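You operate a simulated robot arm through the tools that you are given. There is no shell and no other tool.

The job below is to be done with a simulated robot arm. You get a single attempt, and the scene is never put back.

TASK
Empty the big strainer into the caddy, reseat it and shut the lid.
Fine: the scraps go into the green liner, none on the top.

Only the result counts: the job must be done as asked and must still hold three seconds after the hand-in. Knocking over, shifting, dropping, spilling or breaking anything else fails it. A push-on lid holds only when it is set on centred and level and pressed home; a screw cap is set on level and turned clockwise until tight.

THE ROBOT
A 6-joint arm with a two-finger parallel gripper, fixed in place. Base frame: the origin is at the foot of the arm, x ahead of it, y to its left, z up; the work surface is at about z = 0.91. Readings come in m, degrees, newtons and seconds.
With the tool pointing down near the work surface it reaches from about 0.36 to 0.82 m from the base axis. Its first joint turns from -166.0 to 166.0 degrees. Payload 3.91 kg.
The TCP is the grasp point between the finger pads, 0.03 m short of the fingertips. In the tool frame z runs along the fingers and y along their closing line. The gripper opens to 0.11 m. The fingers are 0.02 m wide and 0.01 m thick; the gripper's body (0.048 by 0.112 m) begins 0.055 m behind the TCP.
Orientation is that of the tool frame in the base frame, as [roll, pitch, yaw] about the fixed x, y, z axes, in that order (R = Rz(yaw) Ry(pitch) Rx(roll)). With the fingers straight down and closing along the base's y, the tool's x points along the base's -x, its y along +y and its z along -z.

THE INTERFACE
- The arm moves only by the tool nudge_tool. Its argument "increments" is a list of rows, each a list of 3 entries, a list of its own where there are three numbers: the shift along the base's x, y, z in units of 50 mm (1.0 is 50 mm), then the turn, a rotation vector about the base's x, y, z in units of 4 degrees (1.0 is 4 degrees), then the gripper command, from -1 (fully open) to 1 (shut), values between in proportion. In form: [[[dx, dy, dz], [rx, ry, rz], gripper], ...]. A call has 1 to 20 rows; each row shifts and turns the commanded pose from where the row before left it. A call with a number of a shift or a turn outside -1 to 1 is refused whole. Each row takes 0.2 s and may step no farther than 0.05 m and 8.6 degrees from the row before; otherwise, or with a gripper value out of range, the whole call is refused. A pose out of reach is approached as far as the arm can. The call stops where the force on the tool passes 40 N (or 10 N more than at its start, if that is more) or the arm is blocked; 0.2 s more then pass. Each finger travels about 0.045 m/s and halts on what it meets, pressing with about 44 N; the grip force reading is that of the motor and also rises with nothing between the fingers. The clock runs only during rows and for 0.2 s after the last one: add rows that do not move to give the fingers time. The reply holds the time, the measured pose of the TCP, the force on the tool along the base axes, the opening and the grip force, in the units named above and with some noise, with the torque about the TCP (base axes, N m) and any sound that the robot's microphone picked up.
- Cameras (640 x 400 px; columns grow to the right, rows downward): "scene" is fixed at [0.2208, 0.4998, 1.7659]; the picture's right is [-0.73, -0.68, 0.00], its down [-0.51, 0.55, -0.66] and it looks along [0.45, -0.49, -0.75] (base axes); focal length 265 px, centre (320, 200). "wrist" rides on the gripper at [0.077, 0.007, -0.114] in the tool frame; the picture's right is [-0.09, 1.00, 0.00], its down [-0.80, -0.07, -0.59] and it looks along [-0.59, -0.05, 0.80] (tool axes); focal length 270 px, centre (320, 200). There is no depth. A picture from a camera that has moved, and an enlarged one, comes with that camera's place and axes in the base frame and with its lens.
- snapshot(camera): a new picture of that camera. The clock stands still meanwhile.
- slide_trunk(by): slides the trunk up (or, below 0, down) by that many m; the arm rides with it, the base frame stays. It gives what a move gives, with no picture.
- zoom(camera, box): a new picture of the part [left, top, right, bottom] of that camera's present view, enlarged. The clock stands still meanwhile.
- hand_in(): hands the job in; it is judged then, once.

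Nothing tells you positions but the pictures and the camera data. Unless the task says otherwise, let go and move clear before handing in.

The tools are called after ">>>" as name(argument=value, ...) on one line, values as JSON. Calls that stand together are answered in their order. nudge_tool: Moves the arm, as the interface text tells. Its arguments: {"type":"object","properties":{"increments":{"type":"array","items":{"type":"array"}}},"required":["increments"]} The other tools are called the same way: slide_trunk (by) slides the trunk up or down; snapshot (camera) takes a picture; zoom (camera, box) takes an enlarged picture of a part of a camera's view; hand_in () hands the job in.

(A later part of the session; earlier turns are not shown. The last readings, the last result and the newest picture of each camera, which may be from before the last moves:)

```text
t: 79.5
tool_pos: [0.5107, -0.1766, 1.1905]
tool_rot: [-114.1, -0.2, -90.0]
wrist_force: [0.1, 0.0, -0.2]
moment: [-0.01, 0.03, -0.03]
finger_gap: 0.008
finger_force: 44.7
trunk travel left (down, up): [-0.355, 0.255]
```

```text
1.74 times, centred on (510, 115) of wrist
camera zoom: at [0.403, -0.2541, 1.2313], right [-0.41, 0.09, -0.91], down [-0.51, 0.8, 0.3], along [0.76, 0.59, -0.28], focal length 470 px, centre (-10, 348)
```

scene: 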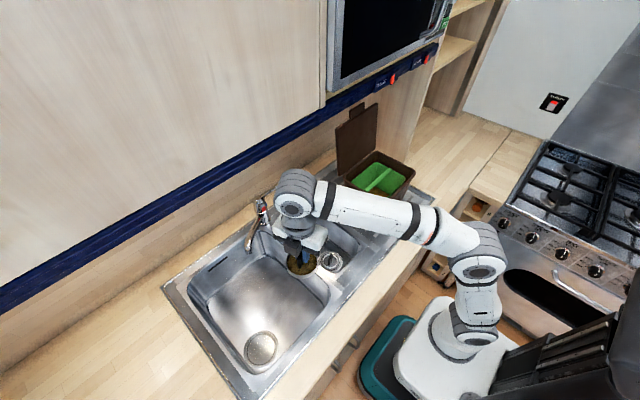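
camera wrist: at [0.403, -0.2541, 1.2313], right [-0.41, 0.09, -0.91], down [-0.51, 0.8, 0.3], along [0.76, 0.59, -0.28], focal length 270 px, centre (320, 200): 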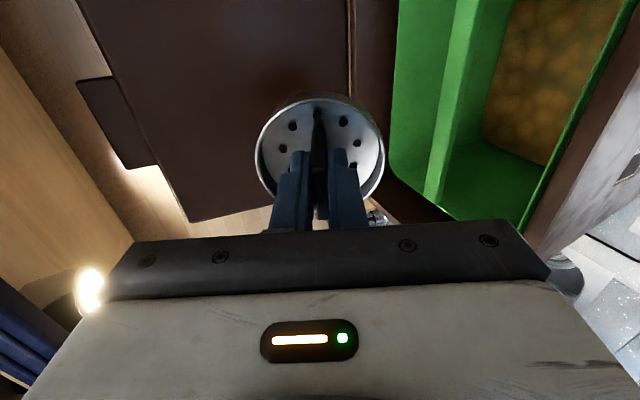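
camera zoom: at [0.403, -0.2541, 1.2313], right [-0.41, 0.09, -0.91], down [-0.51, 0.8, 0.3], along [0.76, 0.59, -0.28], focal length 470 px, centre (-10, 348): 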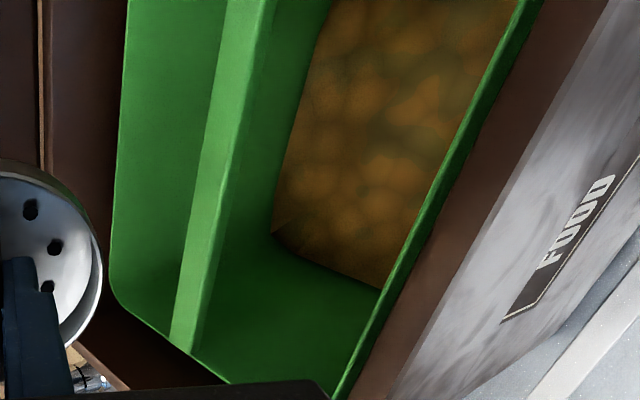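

The strainer looks empty, with its bare perforated floor showing, and the liner's strut and rim are clean. I'll tip it further to about 100° to drop any remainder, then hold a moment.

>>> nudge_tool(increments=[[[-0.054, 0, 0], [0, -1, 0], 1], [[-0.054, 0, 0], [0, -1, 0], 1], [[-0.054, 0, 0], [0, -1, 0], 1], [[-0.054, 0, 0], [0, -1, 0], 1], [[-0.054, 0, 0], [0, -1, 0], 1], [[-0.054, 0, 0], [0, -1, 0], 1], [[-0.054, 0, 0], [0, -1, 0], 1], [[-0.054, 0, 0], [0, -1, 0], 1], [[0, 0, 0], [0, 0, 0], 1], [[0, 0, 0], [0, 0, 0], 1], [[0, 0, 0], [0, 0, 0], 1]])

>>> zoom(camera="wrist", box=[240, 80, 400, 220])

>>> zoom(camera="scene", box=[330, 120, 450, 220])

```text
t: 81.9
tool_pos: [0.4625, -0.1002, 1.4266]
tool_rot: [-83.4, 0.3, -90.3]
wrist_force: [-0.4, -0.8, -0.9]
moment: [-0.02, 0.03, 0.02]
finger_gap: 0.008
finger_force: 44.5
out of reach, approached as far as the arm can: row 1, 2, 3, 4, 5, 6, 7, 8
trunk travel left (down, up): [-0.355, 0.255]
```

```text
2.86 times, centred on (320, 150) of wrist
camera zoom: at [0.3482, -0.1765, 1.4059], right [0.11, 0.09, -0.99], down [-0.59, 0.8, 0.01], along [0.8, 0.59, 0.15], focal length 772 px, centre (320, 343)
```

zoom: 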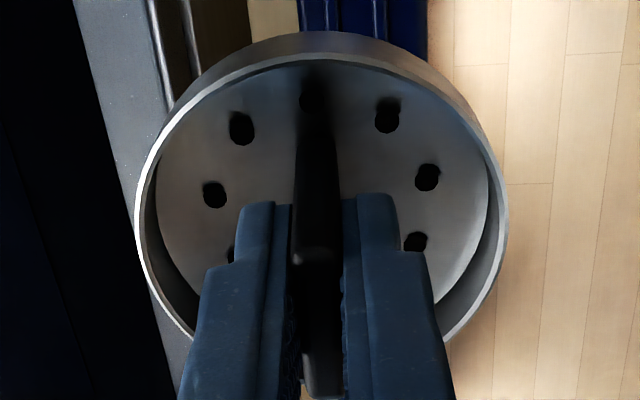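

```text
4.00 times, centred on (390, 170) of scene
camera zoom: at [0.2208, 0.4998, 1.7659], right [-0.73, -0.68, 0.0], down [-0.51, 0.55, -0.66], along [0.45, -0.49, -0.75], focal length 1061 px, centre (40, 320)
```

zoom: 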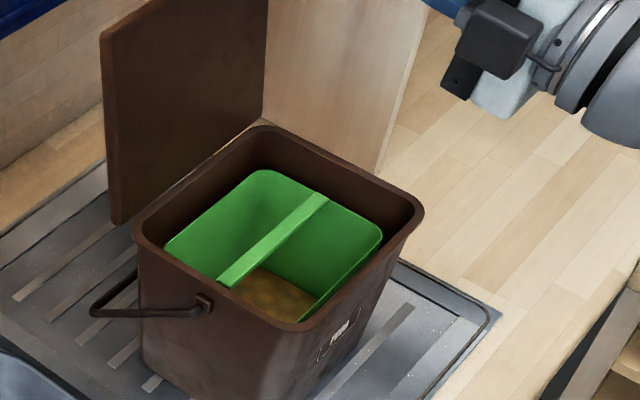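

The strainer is confirmed empty; the arm hit a reach limit and drifted upward but touched nothing. I'll check the arm's pose before moving back.

>>> snapshot(camera="scene")

```text
taken
```

scene: 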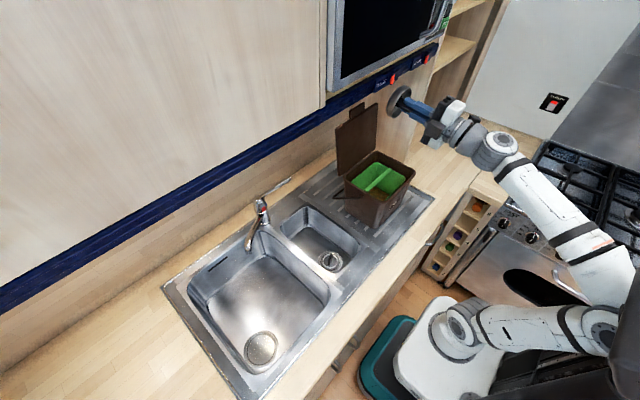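

>>> nudge_tool(increments=[[[-0.3, 0.1, -0.1], [0, 0.5, 0], 1], [[-0.3, 0.3, -0.2], [0, 1, 0], 1], [[-0.2, 0.3, -0.2], [0, 1, 0], 1], [[0, 0.3, -0.2], [0, 1, 0], 1]])

```text
t: 83.1
tool_pos: [0.4566, -0.0721, 1.3594]
tool_rot: [-100.3, 1.3, -91.5]
wrist_force: [-0.2, -0.5, -0.4]
moment: [-0.04, 0.03, 0.01]
finger_gap: 0.0079
finger_force: 44.1
trunk travel left (down, up): [-0.355, 0.255]
stopped in row 4: the arm was blocked; the commanded pose is now the measured one
```

>>> snapshot(camera="scene")

>>> snapshot(camera="wrist")

```text
taken
```

scene: 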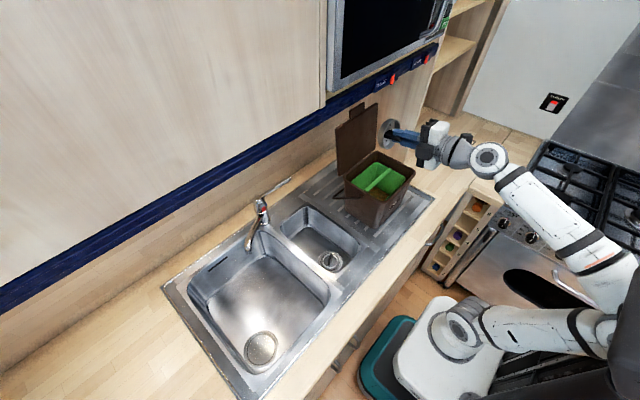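

```text
taken
camera wrist: at [0.34, -0.1464, 1.3718], right [-0.18, 0.11, -0.98], down [-0.55, 0.81, 0.19], along [0.82, 0.57, -0.08], focal length 270 px, centre (320, 200)
```

wrist: 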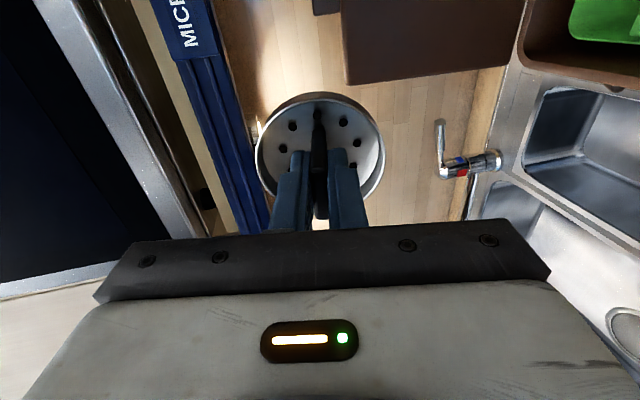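

>>> nudge_tool(increments=[[[0, 0, 0], [0, 0.5, 0], 1], [[0, 0, 0], [0, 0.5, 0], 1], [[0, 0, 0], [0, 0.5, 0], 1], [[0, 0, 0], [0, 0, 0], 1]])

```text
t: 84.1
tool_pos: [0.4515, -0.0708, 1.3646]
tool_rot: [-106.0, 0.9, -91.5]
wrist_force: [-0.3, 0.3, -0.4]
moment: [-0.02, -0.03, -0.01]
finger_gap: 0.008
finger_force: 44.0
trunk travel left (down, up): [-0.355, 0.255]
```

>>> nudge_tool(increments=[[[0, 0.1, -0.1], [0, 0.7, 0], 1], [[0, 0.2, -0.15], [0, 1, 0], 1], [[0, 0.2, -0.15], [0, 1, 0], 1], [[0, 0.2, -0.15], [0, 1, 0], 1], [[0, 0.2, -0.15], [0, 1, 0], 1], [[0, 0.2, -0.15], [0, 1, 0], 1], [[0, 0.2, -0.15], [0, 1, 0], 1], [[0, 0.2, -0.15], [0, 1, 0], 1], [[0, 0.2, -0.15], [0, 1, 0], 1], [[0, 0, 0], [0, 0, 0], 1]])

>>> snapshot(camera="scene")

```text
t: 86.3
tool_pos: [0.4525, 0.0149, 1.2987]
tool_rot: [-140.8, -0.1, -91.7]
wrist_force: [0.4, 0.2, -0.3]
moment: [0.0, 0.02, -0.01]
finger_gap: 0.0082
finger_force: 44.2
trunk travel left (down, up): [-0.355, 0.255]
```

```text
taken
```

scene: 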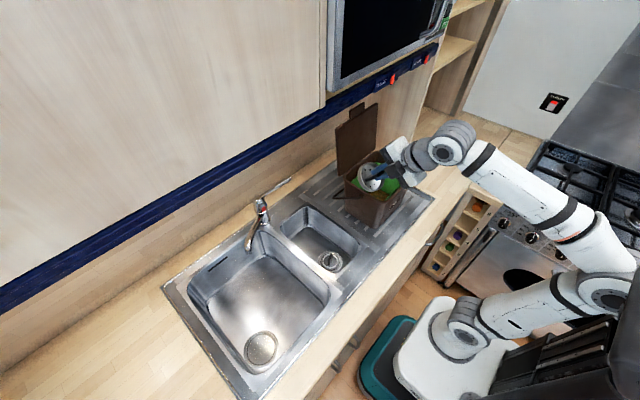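

>>> nudge_tool(increments=[[[0, 0.4, -0.18], [0, 0.98, 0], 1], [[0, 0.4, -0.18], [0, 0.98, 0], 1], [[0, 0.4, -0.18], [0, 0.98, 0], 1], [[0, 0.4, -0.18], [0, 0.98, 0], 1], [[0, 0.4, -0.18], [0, 0.98, 0], 1], [[0, 0.4, -0.18], [0, 0.98, 0], 1], [[0, 0.4, -0.18], [0, 0.98, 0], 1], [[0, 0.4, -0.18], [0, 0.98, 0], 1], [[0, 0.4, -0.18], [0, 0.98, 0], 1], [[0, 0.4, -0.18], [0, 0.98, 0], 1], [[0, 0, 0], [0, 0, 0], 1]])

>>> snapshot(camera="wrist")

>>> snapshot(camera="scene")

```text
t: 88.7
tool_pos: [0.4534, 0.2147, 1.2094]
tool_rot: [-179.9, -1.2, -91.3]
wrist_force: [0.8, 0.5, -0.9]
moment: [0.03, 0.01, 0.03]
finger_gap: 0.008
finger_force: 44.4
trunk travel left (down, up): [-0.355, 0.255]
```

```text
taken
camera wrist: at [0.4439, 0.14, 1.3241], right [-0.99, 0.11, 0.0], down [0.09, 0.81, 0.58], along [0.07, 0.57, -0.82], focal length 270 px, centre (320, 200)
```

wrist: 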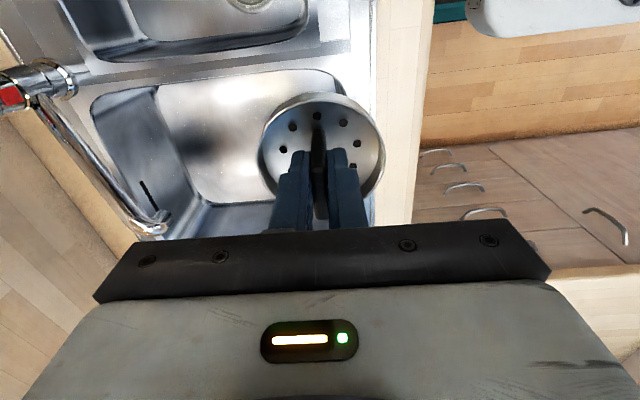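

```text
taken
```

scene: 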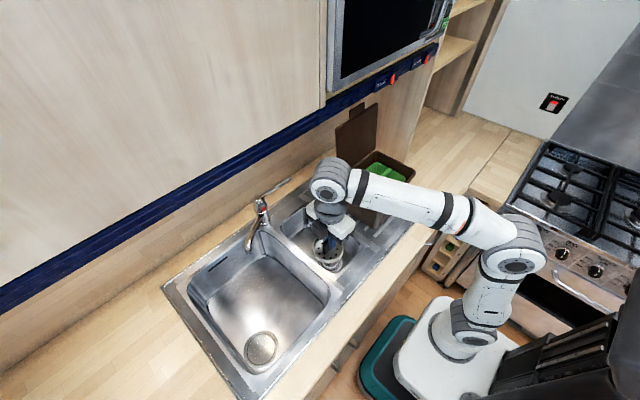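

>>> zoom(camera="wrist", box=[240, 80, 400, 220])

```text
2.86 times, centred on (320, 150) of wrist
camera zoom: at [0.4439, 0.14, 1.3241], right [-0.99, 0.11, 0.0], down [0.09, 0.81, 0.58], along [0.07, 0.57, -0.82], focal length 772 px, centre (320, 343)
```

zoom: 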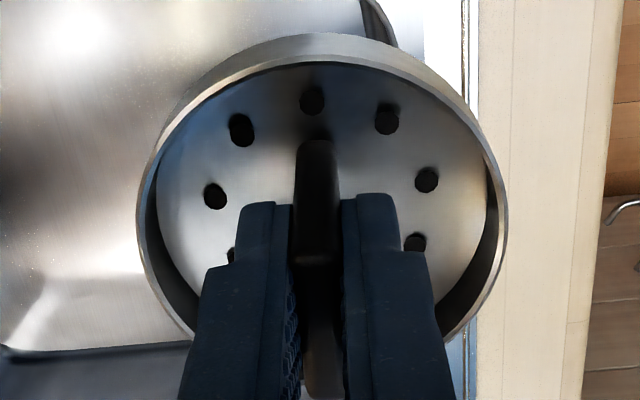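

The grip hasn't slipped. I'll carry the empty strainer back over its drain, restoring yaw -71.4 and level.

>>> nudge_tool(increments=[[[0.034, 0.3, 0], [0.3, 0, 0.497], 1], [[0.034, 0.41, 0], [0, 0, 0.497], 1], [[0.034, 0.41, 0], [0, 0, 0.497], 1], [[0.034, 0.41, 0], [0, 0, 0.497], 1], [[0.034, 0.41, 0], [0, 0, 0.497], 1], [[0.034, 0.41, 0], [0, 0, 0.497], 1], [[0.034, 0.41, 0], [0, 0, 0.497], 1], [[0.034, 0.41, 0], [0, 0, 0.497], 1], [[0.034, 0.41, 0], [0, 0, 0.497], 1], [[0.034, 0.41, 0], [0, 0, 0.497], 1], [[0.102, 0.11, -0.42], [0, 0, 0], 1], [[0.102, 0.11, -0.42], [0, 0, 0], 1], [[0.102, 0.11, -0.42], [0, 0, 0], 1], [[0.102, 0.11, -0.42], [0, 0, 0], 1], [[0.102, 0.11, -0.42], [0, 0, 0], 1], [[0.102, 0.11, -0.42], [0, 0, 0], 1], [[0.102, 0.11, -0.42], [0, 0, 0], 1], [[0.102, 0.11, -0.42], [0, 0, 0], 1], [[0.102, 0.11, -0.42], [0, 0, 0], 1], [[0.102, 0.11, -0.42], [0, 0, 0], 1]])

>>> nudge_tool(increments=[[[0, 0, 0], [0, 0, 0], 1]])

```text
t: 92.9
tool_pos: [0.5198, 0.4706, 0.9989]
tool_rot: [-180.0, 0.1, -71.4]
wrist_force: [0.9, 0.0, -1.1]
moment: [0.03, 0.0, -0.01]
finger_gap: 0.008
finger_force: 44.2
trunk travel left (down, up): [-0.355, 0.255]
```

```text
t: 93.3
tool_pos: [0.5205, 0.4701, 0.9981]
tool_rot: [179.9, 0.0, -71.4]
wrist_force: [-0.2, -0.5, -0.2]
moment: [-0.06, 0.0, 0.0]
finger_gap: 0.0079
finger_force: 43.9
trunk travel left (down, up): [-0.355, 0.255]
```

>>> nudge_tool(increments=[[[0.02, 0.01, -0.5], [0, 0, 0], 1], [[0, 0, -0.5], [0, 0, 0], 1], [[0, 0, -0.5], [0, 0, 0], 1], [[0, 0, -0.5], [0, 0, 0], 1], [[0, 0, -0.5], [0, 0, 0], 1], [[0, 0, -0.3], [0, 0, 0], 1], [[0, 0, 0], [0, 0, 0], 1]])

>>> snapshot(camera="wrist")

>>> zoom(camera="scene", box=[210, 270, 310, 380])

```text
t: 94.9
tool_pos: [0.5221, 0.4694, 0.8601]
tool_rot: [-180.0, 0.0, -71.4]
wrist_force: [0.4, 0.1, -0.7]
moment: [0.0, -0.01, 0.02]
finger_gap: 0.0081
finger_force: 44.0
trunk travel left (down, up): [-0.355, 0.255]
```

```text
taken
camera wrist: at [0.5394, 0.3943, 0.9739], right [-0.97, -0.23, 0.0], down [-0.19, 0.78, 0.59], along [-0.14, 0.58, -0.8], focal length 270 px, centre (320, 200)
```

wrist: 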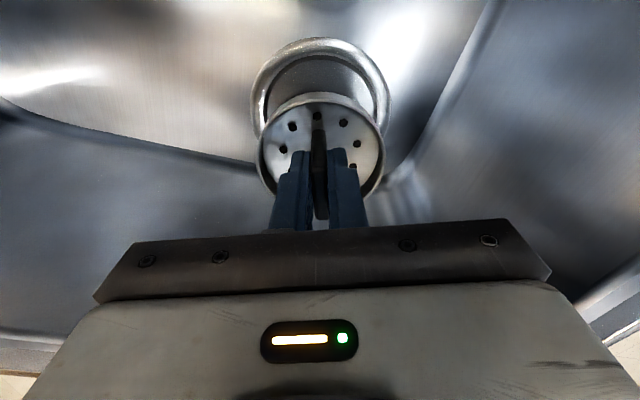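

```text
3.64 times, centred on (260, 325) of scene
camera zoom: at [0.2208, 0.4998, 1.7659], right [-0.73, -0.68, 0.0], down [-0.51, 0.55, -0.66], along [0.45, -0.49, -0.75], focal length 964 px, centre (538, -254)
```

zoom: 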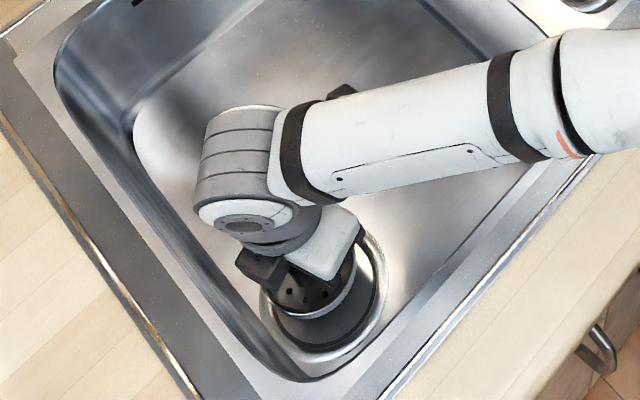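

>>> nudge_tool(increments=[[[0, 0.01, -0.4], [0, 0, 0], 1], [[0, 0, -0.4], [0, 0, 0], 1], [[0, 0, -0.3], [0, 0, 0], 1], [[0, 0, -0.1], [0, 0, 0], 1], [[0, 0, -0.1], [0, 0, 0], 1], [[0, 0, 0], [0, 0, 0], 1]])

>>> zoom(camera="wrist", box=[220, 60, 420, 210])

```text
t: 96.3
tool_pos: [0.5198, 0.4717, 0.7937]
tool_rot: [180.0, 0.0, -71.5]
wrist_force: [0.2, -0.1, 0.1]
moment: [0.0, 0.02, 0.01]
finger_gap: 0.0084
finger_force: 44.0
trunk travel left (down, up): [-0.355, 0.255]
```

```text
2.67 times, centred on (320, 135) of wrist
camera zoom: at [0.5385, 0.3962, 0.9079], right [-0.97, -0.23, 0.0], down [-0.19, 0.78, 0.59], along [-0.14, 0.58, -0.8], focal length 721 px, centre (320, 373)
```

zoom: 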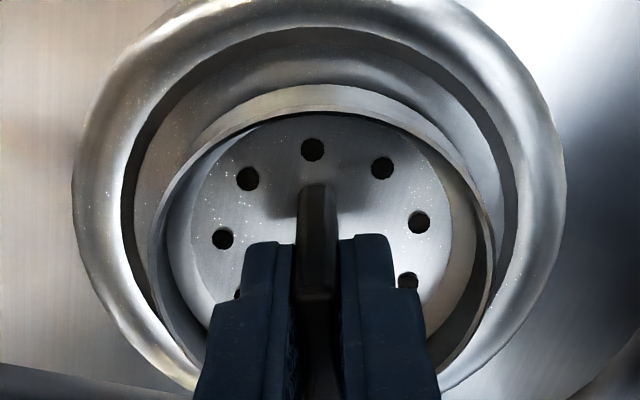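

>>> nudge_tool(increments=[[[0, 0, -0.06], [0, 0, 0], 1], [[0, 0, -0.06], [0, 0, 0], 1], [[0, 0, -0.06], [0, 0, 0], 1], [[0, 0, 0], [0, 0, 0], 1]])

>>> zoom(camera="wrist", box=[220, 60, 420, 210])

```text
t: 97.3
tool_pos: [0.5226, 0.4709, 0.7845]
tool_rot: [-180.0, 0.0, -71.4]
wrist_force: [0.9, 0.4, 2.0]
moment: [-0.1, -0.06, 0.02]
finger_gap: 0.008
finger_force: 43.4
trunk travel left (down, up): [-0.355, 0.255]
```

```text
2.67 times, centred on (320, 135) of wrist
camera zoom: at [0.54, 0.3951, 0.8993], right [-0.97, -0.23, 0.0], down [-0.19, 0.78, 0.59], along [-0.14, 0.58, -0.8], focal length 721 px, centre (320, 373)
```

zoom: 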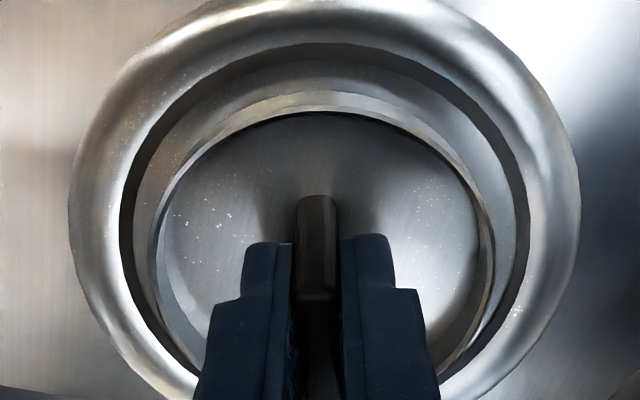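

The strainer is back at its original height with light contact. I'll press down a hair more to make sure it is fully seated.

>>> nudge_tool(increments=[[[0, 0, -0.03], [0, 0, 0], 1], [[0, 0, 0], [0, 0, 0], 1]])

```text
t: 97.9
tool_pos: [0.5211, 0.4705, 0.7851]
tool_rot: [-179.9, 0.1, -71.4]
wrist_force: [3.2, 2.2, 10.1]
moment: [-0.11, -0.05, 0.07]
finger_gap: 0.0082
finger_force: 44.0
trunk travel left (down, up): [-0.355, 0.255]
```

>>> nudge_tool(increments=[[[0, 0, 0.03], [0, 0, 0], 1], [[0, 0, 0], [0, 0, 0], 1], [[0, 0, 0], [0, 0, 0], 0.6], [[0, 0, 0], [0, 0, 0], 0.5], [[0, 0, 0], [0, 0, 0], 0.5], [[0, 0, 0], [0, 0, 0], 0.5]])

>>> zoom(camera="wrist", box=[220, 60, 420, 210])

```text
t: 99.3
tool_pos: [0.5203, 0.4718, 0.784]
tool_rot: [180.0, 0.0, -71.4]
wrist_force: [-0.7, -0.5, -0.2]
moment: [0.02, -0.03, 0.0]
finger_gap: 0.0275
finger_force: 0.1
trunk travel left (down, up): [-0.355, 0.255]
```

```text
2.67 times, centred on (320, 135) of wrist
camera zoom: at [0.5395, 0.395, 0.8993], right [-0.97, -0.23, 0.0], down [-0.19, 0.78, 0.59], along [-0.14, 0.58, -0.8], focal length 721 px, centre (320, 373)
```

zoom: 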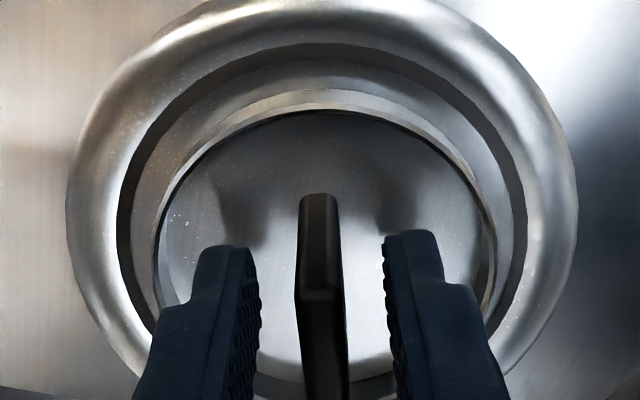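

>>> nudge_tool(increments=[[[0, 0, 0.1], [0, 0, 0], 0.5], [[0, 0, 0.3], [0, 0, 0], 0.5], [[0, 0, 0.5], [0, 0, 0], 0.5], [[0, 0, 0.8], [0, 0, 0], 0.5], [[0, 0, 0.8], [0, 0, 0], 0.5], [[0, 0, 0.8], [0, 0, 0], 0.5], [[0, 0, 0.8], [0, 0, 0], 0.5], [[0, 0, 0.8], [0, 0, 0], 0.5], [[0, 0, 0], [0, 0, 0], 0.5]])

>>> zoom(camera="wrist", box=[268, 16, 364, 116])

>>> zoom(camera="scene", box=[210, 290, 300, 380])

```text
t: 101.3
tool_pos: [0.521, 0.4743, 1.0335]
tool_rot: [180.0, 0.1, -71.4]
wrist_force: [0.6, -0.1, -0.5]
moment: [0.03, -0.01, -0.02]
finger_gap: 0.0277
finger_force: 0.2
trunk travel left (down, up): [-0.355, 0.255]
```

```text
4.00 times, centred on (316, 66) of wrist
camera zoom: at [0.5393, 0.3989, 1.146], right [-0.97, -0.23, 0.0], down [-0.19, 0.78, 0.59], along [-0.14, 0.58, -0.8], focal length 1081 px, centre (336, 736)
```

zoom: 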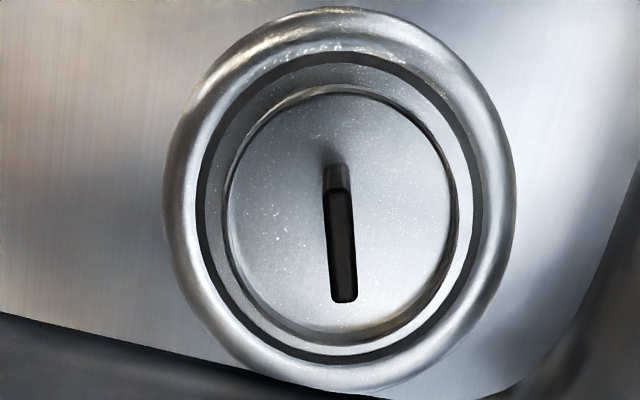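

```text
4.44 times, centred on (255, 335) of scene
camera zoom: at [0.2208, 0.4998, 1.7659], right [-0.73, -0.68, 0.0], down [-0.51, 0.55, -0.66], along [0.45, -0.49, -0.75], focal length 1179 px, centre (609, -400)
```

zoom: 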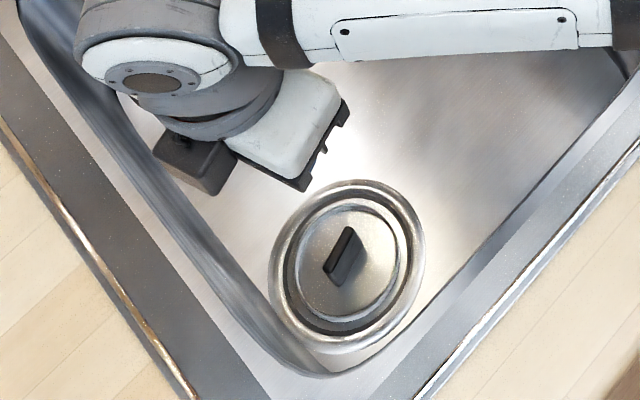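

The strainer is seated and centred exactly as before, and empty. Next I'll go back to the caddy's front with yaw 180 to close the lid.

>>> nudge_tool(increments=[[[-0.1, -0.2, 0.8], [0, 0, -1], -1], [[-0.1, -0.4, 0.8], [0, 0, -1], -1], [[-0.1, -0.6, 0.6], [0, 0, -1], -1], [[-0.1, -0.7, 0.4], [0, 0, -1], -1], [[-0.1, -0.7, 0.2], [0, 0, -1], -1], [[-0.1, -0.7, 0.2], [0, 0, -1], -1], [[-0.1, -0.7, 0.2], [0, 0, -1], -1], [[-0.1, -0.7, 0.2], [0, 0, -1], -1], [[-0.1, -0.7, 0.1], [0, 0, -1], -1], [[-0.1, -0.7, 0.1], [0, 0, -1], -1], [[-0.1, -0.7, 0.1], [0, 0, -1], -1], [[-0.1, -0.7, 0.1], [0, 0, -1], -1], [[-0.1, -0.7, 0.1], [0, 0, -1], -1], [[-0.1, -0.7, 0.1], [0, 0, -1], -1], [[-0.1, -0.7, 0.1], [0, 0, -1], -1], [[-0.1, -0.7, 0.1], [0, 0, -1], -1], [[-0.1, -0.7, 0], [0, 0, -1], -1], [[-0.1, -0.7, 0], [0, 0, -1], -1], [[-0.1, -0.7, 0], [0, 0, -1], -1], [[-0.1, -0.3, 0], [0, 0, -1], -1]])

>>> nudge_tool(increments=[[[0, -0.15, 0], [0, 0, -1], -1], [[0, -0.15, 0], [0, 0, -1], -1], [[0, -0.1, 0], [0, 0, -1], -1], [[0, 0, 0], [0, 0, -1], -1], [[0, 0, 0], [0, 0, -1], -1], [[0, 0, 0], [0, 0, -1], -1], [[0, 0, 0], [0, 0, -1], -1], [[0, 0, 0], [0, 0, -0.15], -1], [[0, 0, 0], [0, 0, 0], -1]])

>>> snapshot(camera="wrist")

>>> snapshot(camera="scene")

```text
t: 105.5
tool_pos: [0.4204, -0.1633, 1.2383]
tool_rot: [-180.0, 0.0, -151.3]
wrist_force: [0.1, 0.1, -0.1]
moment: [0.03, -0.02, -0.01]
finger_gap: 0.11
finger_force: 0.0
trunk travel left (down, up): [-0.355, 0.255]
```

```text
t: 107.5
tool_pos: [0.421, -0.185, 1.2404]
tool_rot: [180.0, 0.0, 180.0]
wrist_force: [-0.2, 0.5, 0.7]
moment: [0.02, 0.02, -0.03]
finger_gap: 0.1102
finger_force: 0.1
trunk travel left (down, up): [-0.355, 0.255]
```

```text
taken
camera wrist: at [0.3443, -0.1784, 1.3543], right [0.09, 1.0, 0.0], down [0.8, -0.07, 0.59], along [0.59, -0.05, -0.8], focal length 270 px, centre (320, 200)
```

wrist: 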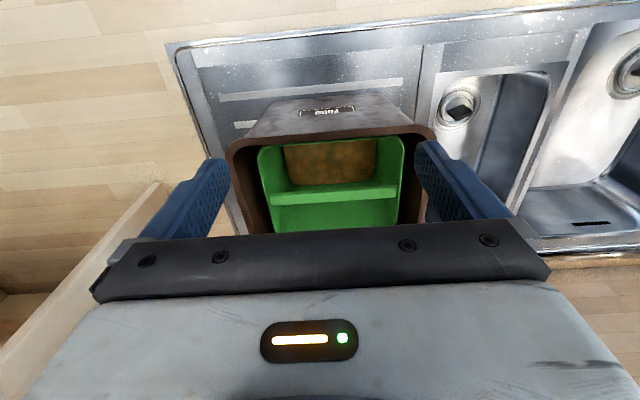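

```text
taken
```

scene: 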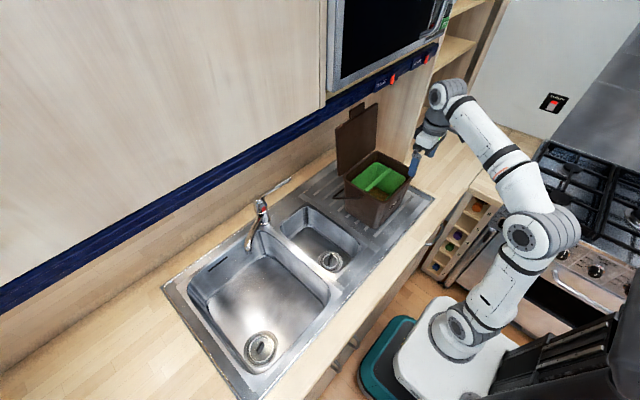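

>>> zoom(camera="wrist", box=[215, 80, 445, 240])

>>> zoom(camera="scene", box=[320, 90, 440, 220])

```text
2.50 times, centred on (330, 160) of wrist
camera zoom: at [0.3443, -0.1784, 1.3543], right [0.09, 1.0, 0.0], down [0.8, -0.07, 0.59], along [0.59, -0.05, -0.8], focal length 676 px, centre (295, 300)
```

zoom: 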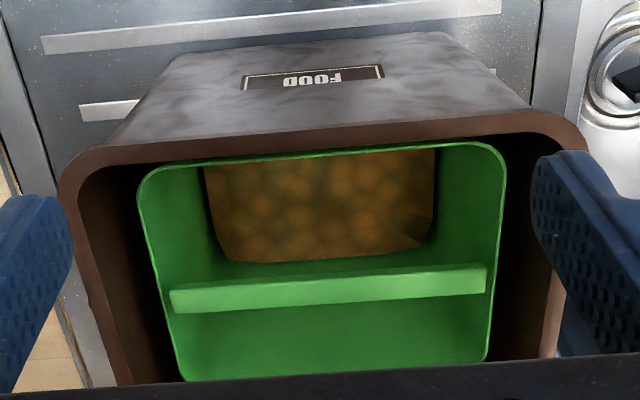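

```text
3.08 times, centred on (380, 155) of scene
camera zoom: at [0.2208, 0.4998, 1.7659], right [-0.73, -0.68, 0.0], down [-0.51, 0.55, -0.66], along [0.45, -0.49, -0.75], focal length 816 px, centre (135, 338)
```

zoom: 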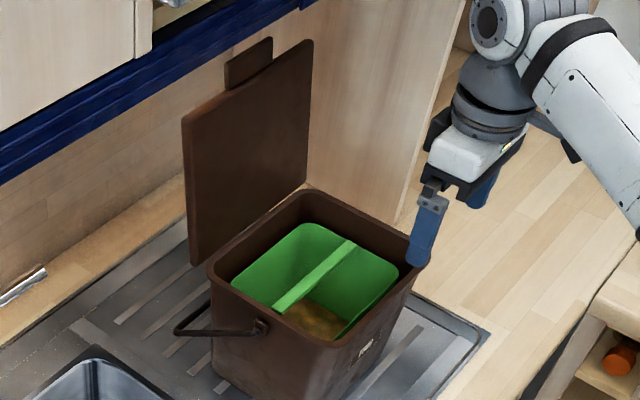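

Everything is clean: the scraps are all inside the liner. The open tab's centre is around (0.68, -0.18, 1.30), lid at about 101°. I'll level the tool again, lower the trunk, and pinch the tab by its two side edges to swing the lid down under control.

>>> nudge_tool(increments=[[[0, 0.01, 0.133], [0, -1, 0], -1], [[0, 0.01, 0.133], [0, -1, 0], -1], [[0, 0.01, 0.133], [0, -1, 0], -1], [[0, 0.01, 0.133], [0, -1, 0], -1], [[0, 0.01, 0.133], [0, -1, 0], -1], [[0, 0.01, 0.133], [0, -1, 0], -1], [[0, 0.01, 0.133], [0, -1, 0], -1], [[0, 0.01, 0.133], [0, -1, 0], -1], [[0, 0.01, 0.133], [0, -1, 0], -1], [[0, 0.01, 0.133], [0, -1, 0], -1], [[0, 0, 0.133], [0, -1, 0], -1], [[0, 0, 0.133], [0, -1, 0], -1], [[0, 0, 0.133], [0, -1, 0], -1], [[0, 0, 0.133], [0, -1, 0], -1], [[0, 0, 0.133], [0, -1, 0], -1], [[0, 0, 0.133], [0, -1, 0], -1], [[0, 0, 0.133], [0, -1, 0], -1], [[0, 0, 0.133], [0, -1, 0], -1], [[0, 0, 0.133], [0, -1, 0], -1], [[0, 0, 0.133], [0, -1, 0], -1]])

>>> nudge_tool(increments=[[[0, 0, 0.133], [0, -1, 0], -1], [[0, 0, 0.133], [0, -1, 0], -1], [[0, 0, 0.067], [0, -0.5, 0], -1], [[0, 0, 0], [0, 0, 0], -1]])

```text
t: 111.7
tool_pos: [0.4219, -0.1803, 1.3753]
tool_rot: [-179.9, 80.1, -179.9]
wrist_force: [0.9, 0.5, 1.7]
moment: [0.02, -0.03, 0.01]
finger_gap: 0.1102
finger_force: 0.1
trunk travel left (down, up): [-0.355, 0.255]
```

```text
t: 112.7
tool_pos: [0.4213, -0.1794, 1.3922]
tool_rot: [-39.1, 89.9, -39.0]
wrist_force: [0.7, 0.1, -0.5]
moment: [0.0, -0.01, 0.04]
finger_gap: 0.1099
finger_force: 0.0
trunk travel left (down, up): [-0.355, 0.255]
```

>>> slide_trunk(by=-0.1)

>>> snapshot(camera="wrist")

>>> snapshot(camera="scene")

```text
t: 114.0
tool_pos: [0.4211, -0.1797, 1.2914]
tool_rot: [128.0, 90.0, 127.9]
wrist_force: [-0.1, -1.1, -0.5]
moment: [0.01, -0.03, 0.03]
finger_gap: 0.1099
finger_force: 0.1
trunk travel left (down, up): [-0.255, 0.355]
```

```text
taken
camera wrist: at [0.3063, -0.1726, 1.2138], right [0.0, 1.0, 0.09], down [-0.59, -0.07, 0.8], along [0.8, -0.05, 0.59], focal length 270 px, centre (320, 200)
```

wrist: 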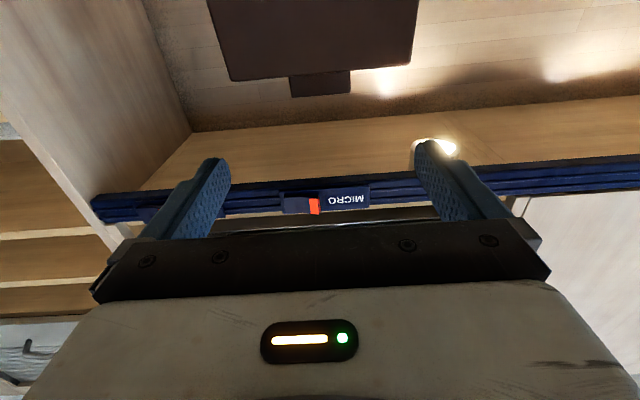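

```text
taken
```

scene: 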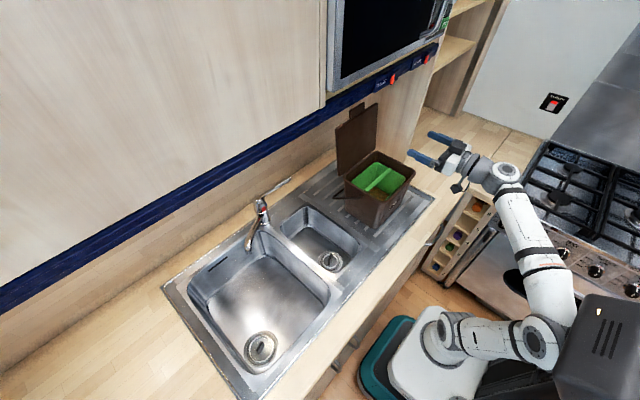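

>>> nudge_tool(increments=[[[0.4, 0, 0.03], [0, 0, 0], -1], [[0.6, 0, 0.03], [0, 0, 0], -1], [[0.7, 0, 0.03], [0, 0, 0], -1], [[0.7, 0, 0.03], [0, 0, 0], -1], [[0.6, 0, 0.03], [0, 0, 0], -1], [[0.4, 0, 0.03], [0, 0, 0], -1], [[0.1, 0, 0.02], [0, 0, 0], -1], [[0, 0, 0], [0, 0, 0], -1]])

>>> snapshot(camera="wrist")

>>> zoom(camera="scene", box=[320, 80, 440, 180])

```text
t: 115.8
tool_pos: [0.5966, -0.1792, 1.2991]
tool_rot: [99.0, 90.0, 98.9]
wrist_force: [-0.2, 0.5, -0.3]
moment: [0.01, 0.01, 0.02]
finger_gap: 0.1103
finger_force: 0.0
trunk travel left (down, up): [-0.255, 0.355]
```

```text
taken
camera wrist: at [0.482, -0.1727, 1.2222], right [0.0, 1.0, 0.09], down [-0.59, -0.07, 0.8], along [0.8, -0.05, 0.59], focal length 270 px, centre (320, 200)
```

wrist: 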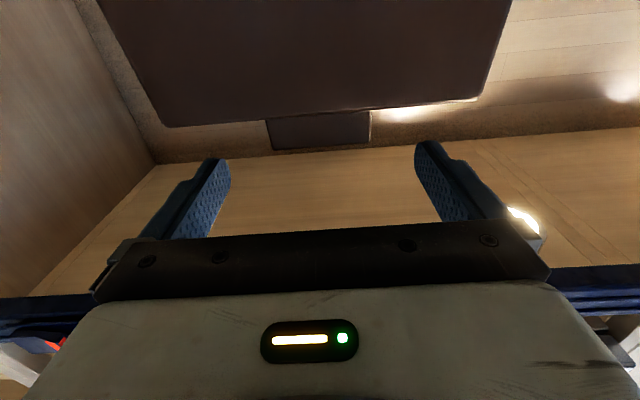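

```text
4.00 times, centred on (380, 130) of scene
camera zoom: at [0.2208, 0.4998, 1.7659], right [-0.73, -0.68, 0.0], down [-0.51, 0.55, -0.66], along [0.45, -0.49, -0.75], focal length 1061 px, centre (80, 480)
```

zoom: 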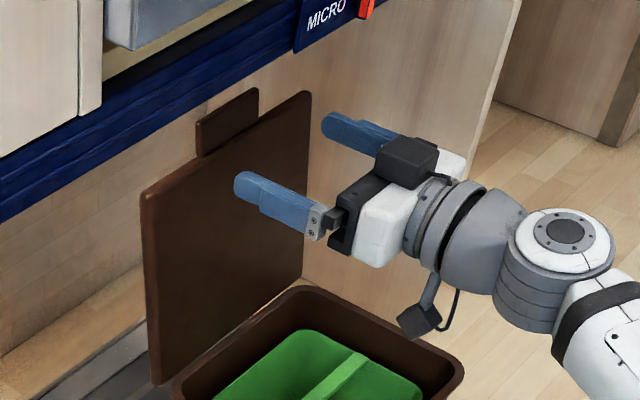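

>>> nudge_tool(increments=[[[0.3, -0.01, 0.02], [0, 0, 0], -1], [[0.4, 0, 0.02], [0, 0, 0], -1], [[0.3, 0, 0.02], [0, 0, 0], -1], [[0, 0, 0], [0, 0, 0], -1]])

>>> snapshot(camera="wrist")

>>> zoom(camera="scene", box=[330, 90, 410, 150])

```text
t: 116.8
tool_pos: [0.6465, -0.1784, 1.3043]
tool_rot: [105.6, 89.9, 105.6]
wrist_force: [0.9, -0.4, 0.6]
moment: [-0.03, 0.0, 0.03]
finger_gap: 0.1099
finger_force: 0.1
trunk travel left (down, up): [-0.255, 0.355]
```

```text
taken
camera wrist: at [0.532, -0.1728, 1.2268], right [0.0, 1.0, 0.09], down [-0.59, -0.07, 0.8], along [0.8, -0.05, 0.59], focal length 270 px, centre (320, 200)
```

wrist: 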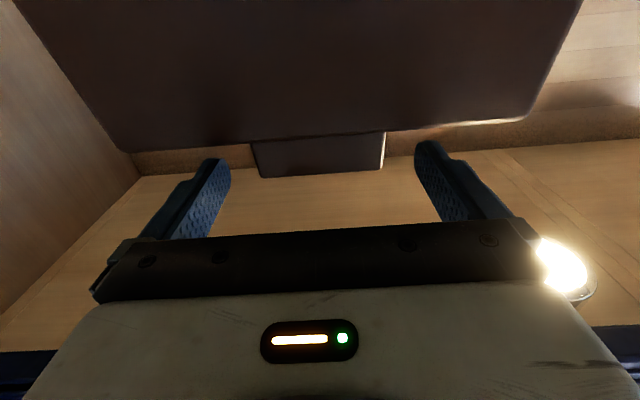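

```text
6.67 times, centred on (370, 120) of scene
camera zoom: at [0.2208, 0.4998, 1.7659], right [-0.73, -0.68, 0.0], down [-0.51, 0.55, -0.66], along [0.45, -0.49, -0.75], focal length 1768 px, centre (-13, 733)
```

zoom: 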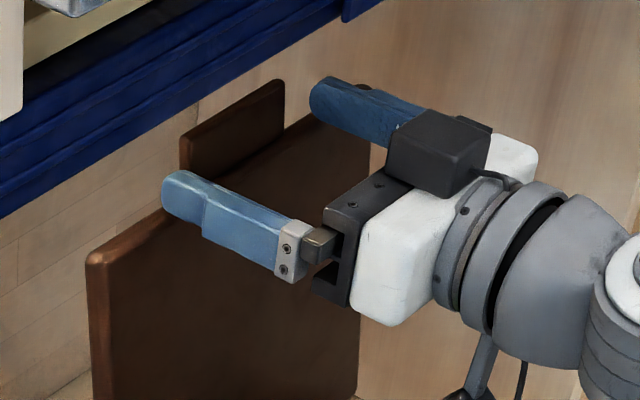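

>>> nudge_tool(increments=[[[0.09, -0.02, -0.02], [0, 0, 0], -1], [[0.09, 0, -0.02], [0, 0, 0], -1], [[0, 0, 0], [0, 0, 0], -0.55], [[0, 0, 0], [0, 0, 0], -0.55], [[0, 0, 0], [0, 0, 0], -0.55]])

>>> zoom(camera="wrist", box=[210, 90, 440, 220])

>>> zoom(camera="scene", box=[330, 90, 410, 150])

```text
t: 118.0
tool_pos: [0.6552, -0.1804, 1.3018]
tool_rot: [-69.8, 90.0, -69.8]
wrist_force: [0.0, 0.5, 0.8]
moment: [0.0, -0.03, 0.01]
finger_gap: 0.0853
finger_force: 0.0
trunk travel left (down, up): [-0.255, 0.355]
```

```text
2.78 times, centred on (325, 155) of wrist
camera zoom: at [0.5402, -0.1739, 1.2249], right [0.0, 1.0, 0.09], down [-0.59, -0.07, 0.8], along [0.8, -0.05, 0.59], focal length 752 px, centre (306, 325)
```

zoom: 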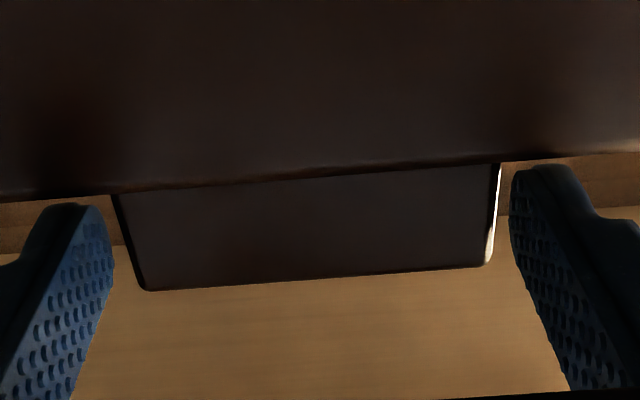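

```text
6.67 times, centred on (370, 120) of scene
camera zoom: at [0.2208, 0.4998, 1.7659], right [-0.73, -0.68, 0.0], down [-0.51, 0.55, -0.66], along [0.45, -0.49, -0.75], focal length 1768 px, centre (-13, 733)
```

zoom: 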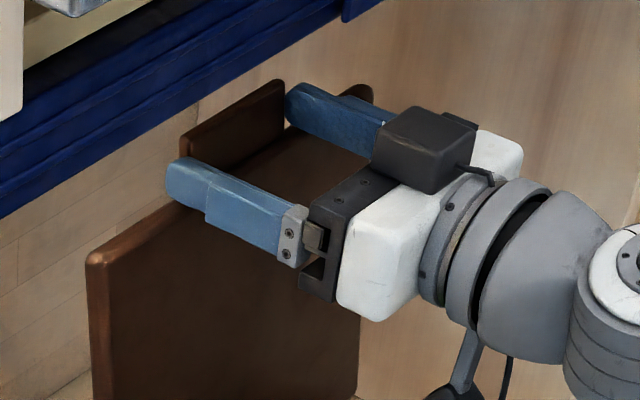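

The fingers flank the tab evenly. I'll close on it and then follow the arc down.

>>> nudge_tool(increments=[[[0, 0, 0], [0, 0, 0], -0.3], [[0, 0, 0], [0, 0, 0], -0.2], [[0, 0, 0], [0, 0, 0], -0.1], [[0, 0, 0], [0, 0, 0], -0.1]])

>>> zoom(camera="wrist", box=[210, 90, 440, 220])

>>> zoom(camera="scene", box=[330, 90, 450, 210])

```text
t: 119.0
tool_pos: [0.6548, -0.1802, 1.3023]
tool_rot: [-78.5, 90.0, -78.5]
wrist_force: [-0.5, 0.1, 0.5]
moment: [0.02, 0.02, 0.12]
finger_gap: 0.0793
finger_force: 44.6
trunk travel left (down, up): [-0.255, 0.355]
```

```text
2.78 times, centred on (325, 155) of wrist
camera zoom: at [0.5402, -0.1737, 1.2249], right [0.0, 1.0, 0.09], down [-0.59, -0.07, 0.8], along [0.8, -0.05, 0.59], focal length 752 px, centre (306, 325)
```

zoom: 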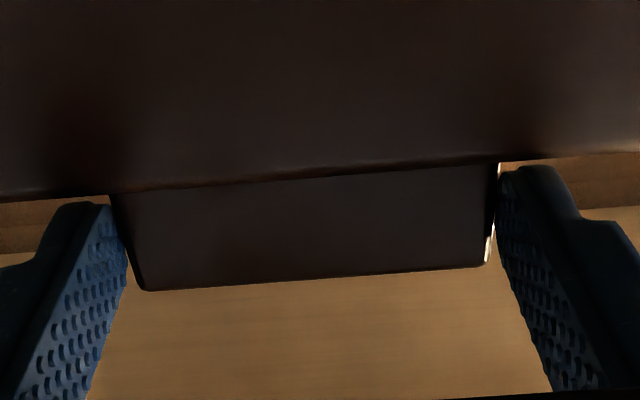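

```text
3.33 times, centred on (390, 150) of scene
camera zoom: at [0.2208, 0.4998, 1.7659], right [-0.73, -0.68, 0.0], down [-0.51, 0.55, -0.66], along [0.45, -0.49, -0.75], focal length 884 px, centre (87, 367)
```

zoom: 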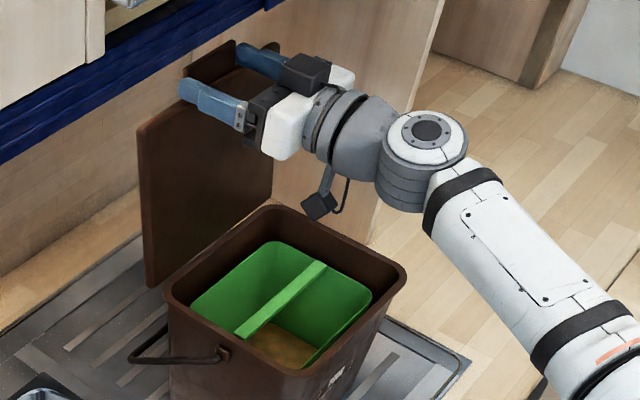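

>>> nudge_tool(increments=[[[-0.12, 0, 0.015], [0, 0, 0], -0.1], [[-0.24, 0, 0.025], [0, 0, 0], -0.1], [[-0.24, 0, 0.02], [0, 0, 0], -0.1], [[-0.12, 0, 0.004], [0, 0, 0], -0.1], [[0, 0, 0], [0, 0, 0], -0.1]])

>>> zoom(camera="wrist", box=[210, 90, 440, 220])

>>> zoom(camera="scene", box=[330, 90, 450, 210])

```text
t: 120.2
tool_pos: [0.6202, -0.1805, 1.3059]
tool_rot: [-63.7, 90.0, -63.8]
wrist_force: [2.0, 0.6, -0.1]
moment: [0.0, -0.38, -0.02]
finger_gap: 0.0791
finger_force: 44.0
trunk travel left (down, up): [-0.255, 0.355]
```

```text
2.78 times, centred on (325, 155) of wrist
camera zoom: at [0.5053, -0.174, 1.2285], right [0.0, 1.0, 0.09], down [-0.59, -0.07, 0.8], along [0.8, -0.05, 0.59], focal length 752 px, centre (306, 325)
```

zoom: 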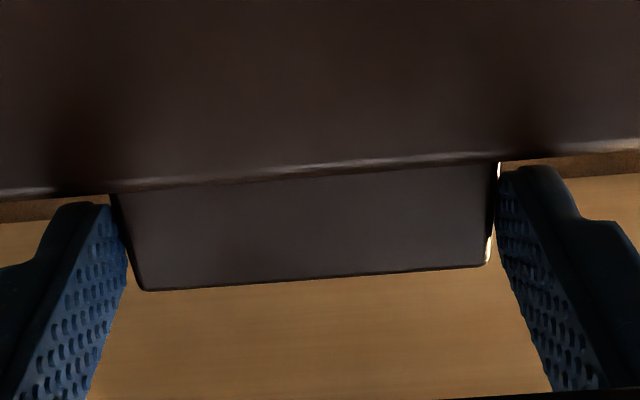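

```text
3.33 times, centred on (390, 150) of scene
camera zoom: at [0.2208, 0.4998, 1.7659], right [-0.73, -0.68, 0.0], down [-0.51, 0.55, -0.66], along [0.45, -0.49, -0.75], focal length 884 px, centre (87, 367)
```

zoom: 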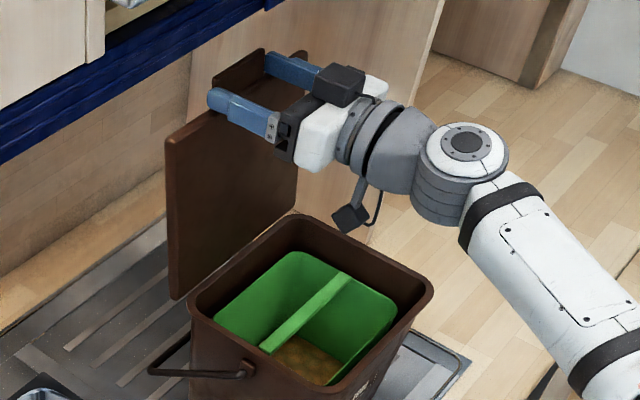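

The pinch locked the tab's rotation and dragged the whole caddy about 33 mm toward the robot instead of turning the lid. I'll reverse exactly that motion with the same grip to slide the caddy back to where it was, and then close the lid another way.

>>> nudge_tool(increments=[[[0.1, 0, -0.005], [0, 0, 0], -0.1], [[0.2, 0, -0.02], [0, 0, 0], -0.1], [[0.2, 0, -0.02], [0, 0, 0], -0.1], [[0.15, 0, -0.015], [0, 0, 0], -0.1], [[0.05, 0, -0.004], [0, 0, 0], -0.1], [[0, 0, 0], [0, 0, 0], -0.1]])

>>> zoom(camera="wrist", box=[210, 90, 440, 220])

>>> zoom(camera="scene", box=[330, 90, 450, 210])

```text
t: 121.6
tool_pos: [0.6548, -0.1804, 1.3037]
tool_rot: [148.7, 90.0, 148.6]
wrist_force: [-1.1, -0.6, 0.2]
moment: [0.25, 0.16, 0.18]
finger_gap: 0.0794
finger_force: 43.9
trunk travel left (down, up): [-0.255, 0.355]
```

```text
2.78 times, centred on (325, 155) of wrist
camera zoom: at [0.5393, -0.1736, 1.2252], right [0.0, 1.0, 0.09], down [-0.59, -0.07, 0.8], along [0.8, -0.05, 0.59], focal length 752 px, centre (306, 325)
```

zoom: 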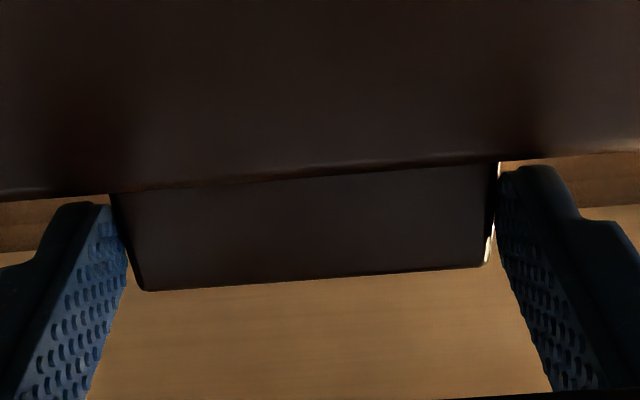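

```text
3.33 times, centred on (390, 150) of scene
camera zoom: at [0.2208, 0.4998, 1.7659], right [-0.73, -0.68, 0.0], down [-0.51, 0.55, -0.66], along [0.45, -0.49, -0.75], focal length 884 px, centre (87, 367)
```

zoom: 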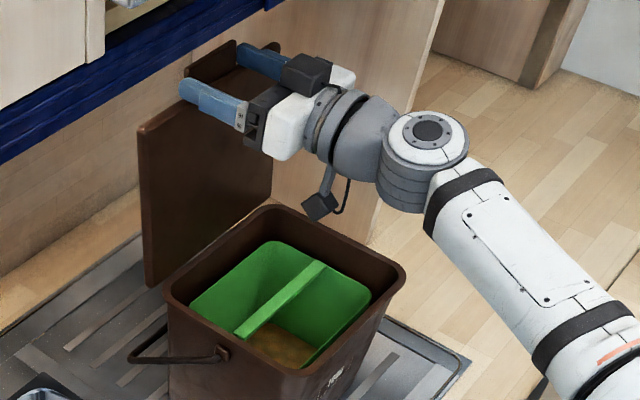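

The caddy is back in its original spot. I'll release the tab and back off.

>>> nudge_tool(increments=[[[0, 0, 0], [0, 0, 0], -0.5], [[0, 0, 0], [0, 0, 0], -1], [[0, 0, 0], [0, 0, 0], -1], [[0, 0, 0], [0, 0, 0], -1], [[-0.3, 0, 0], [0, 0, 0], -1], [[-0.6, 0, 0], [0, 0, 0], -1], [[-0.8, 0, 0], [0, 0, 0], -1], [[-0.8, 0, 0], [0, 0, 0], -1], [[-0.5, 0, 0], [0, 0, 0], -1], [[0, 0, 0], [0, 0, 0], -1]])

>>> zoom(camera="scene", box=[320, 90, 440, 220])

>>> zoom(camera="scene", box=[340, 140, 430, 205])

```text
t: 123.8
tool_pos: [0.5028, -0.1816, 1.3018]
tool_rot: [131.3, 90.0, 131.2]
wrist_force: [0.4, 0.1, 1.2]
moment: [0.01, 0.0, 0.0]
finger_gap: 0.1102
finger_force: 0.0
trunk travel left (down, up): [-0.255, 0.355]
```

```text
3.08 times, centred on (380, 155) of scene
camera zoom: at [0.2208, 0.4998, 1.7659], right [-0.73, -0.68, 0.0], down [-0.51, 0.55, -0.66], along [0.45, -0.49, -0.75], focal length 816 px, centre (135, 338)
```

zoom: 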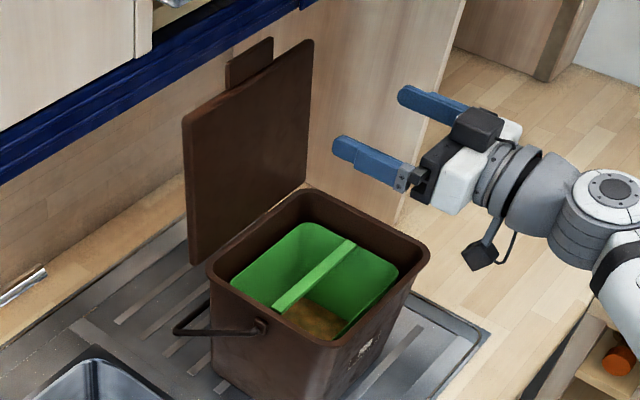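

```text
6.15 times, centred on (385, 172) of scene
camera zoom: at [0.2208, 0.4998, 1.7659], right [-0.73, -0.68, 0.0], down [-0.51, 0.55, -0.66], along [0.45, -0.49, -0.75], focal length 1632 px, centre (-80, 369)
```

zoom: 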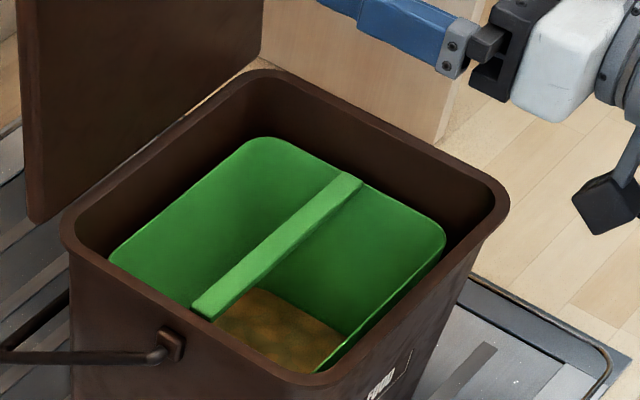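

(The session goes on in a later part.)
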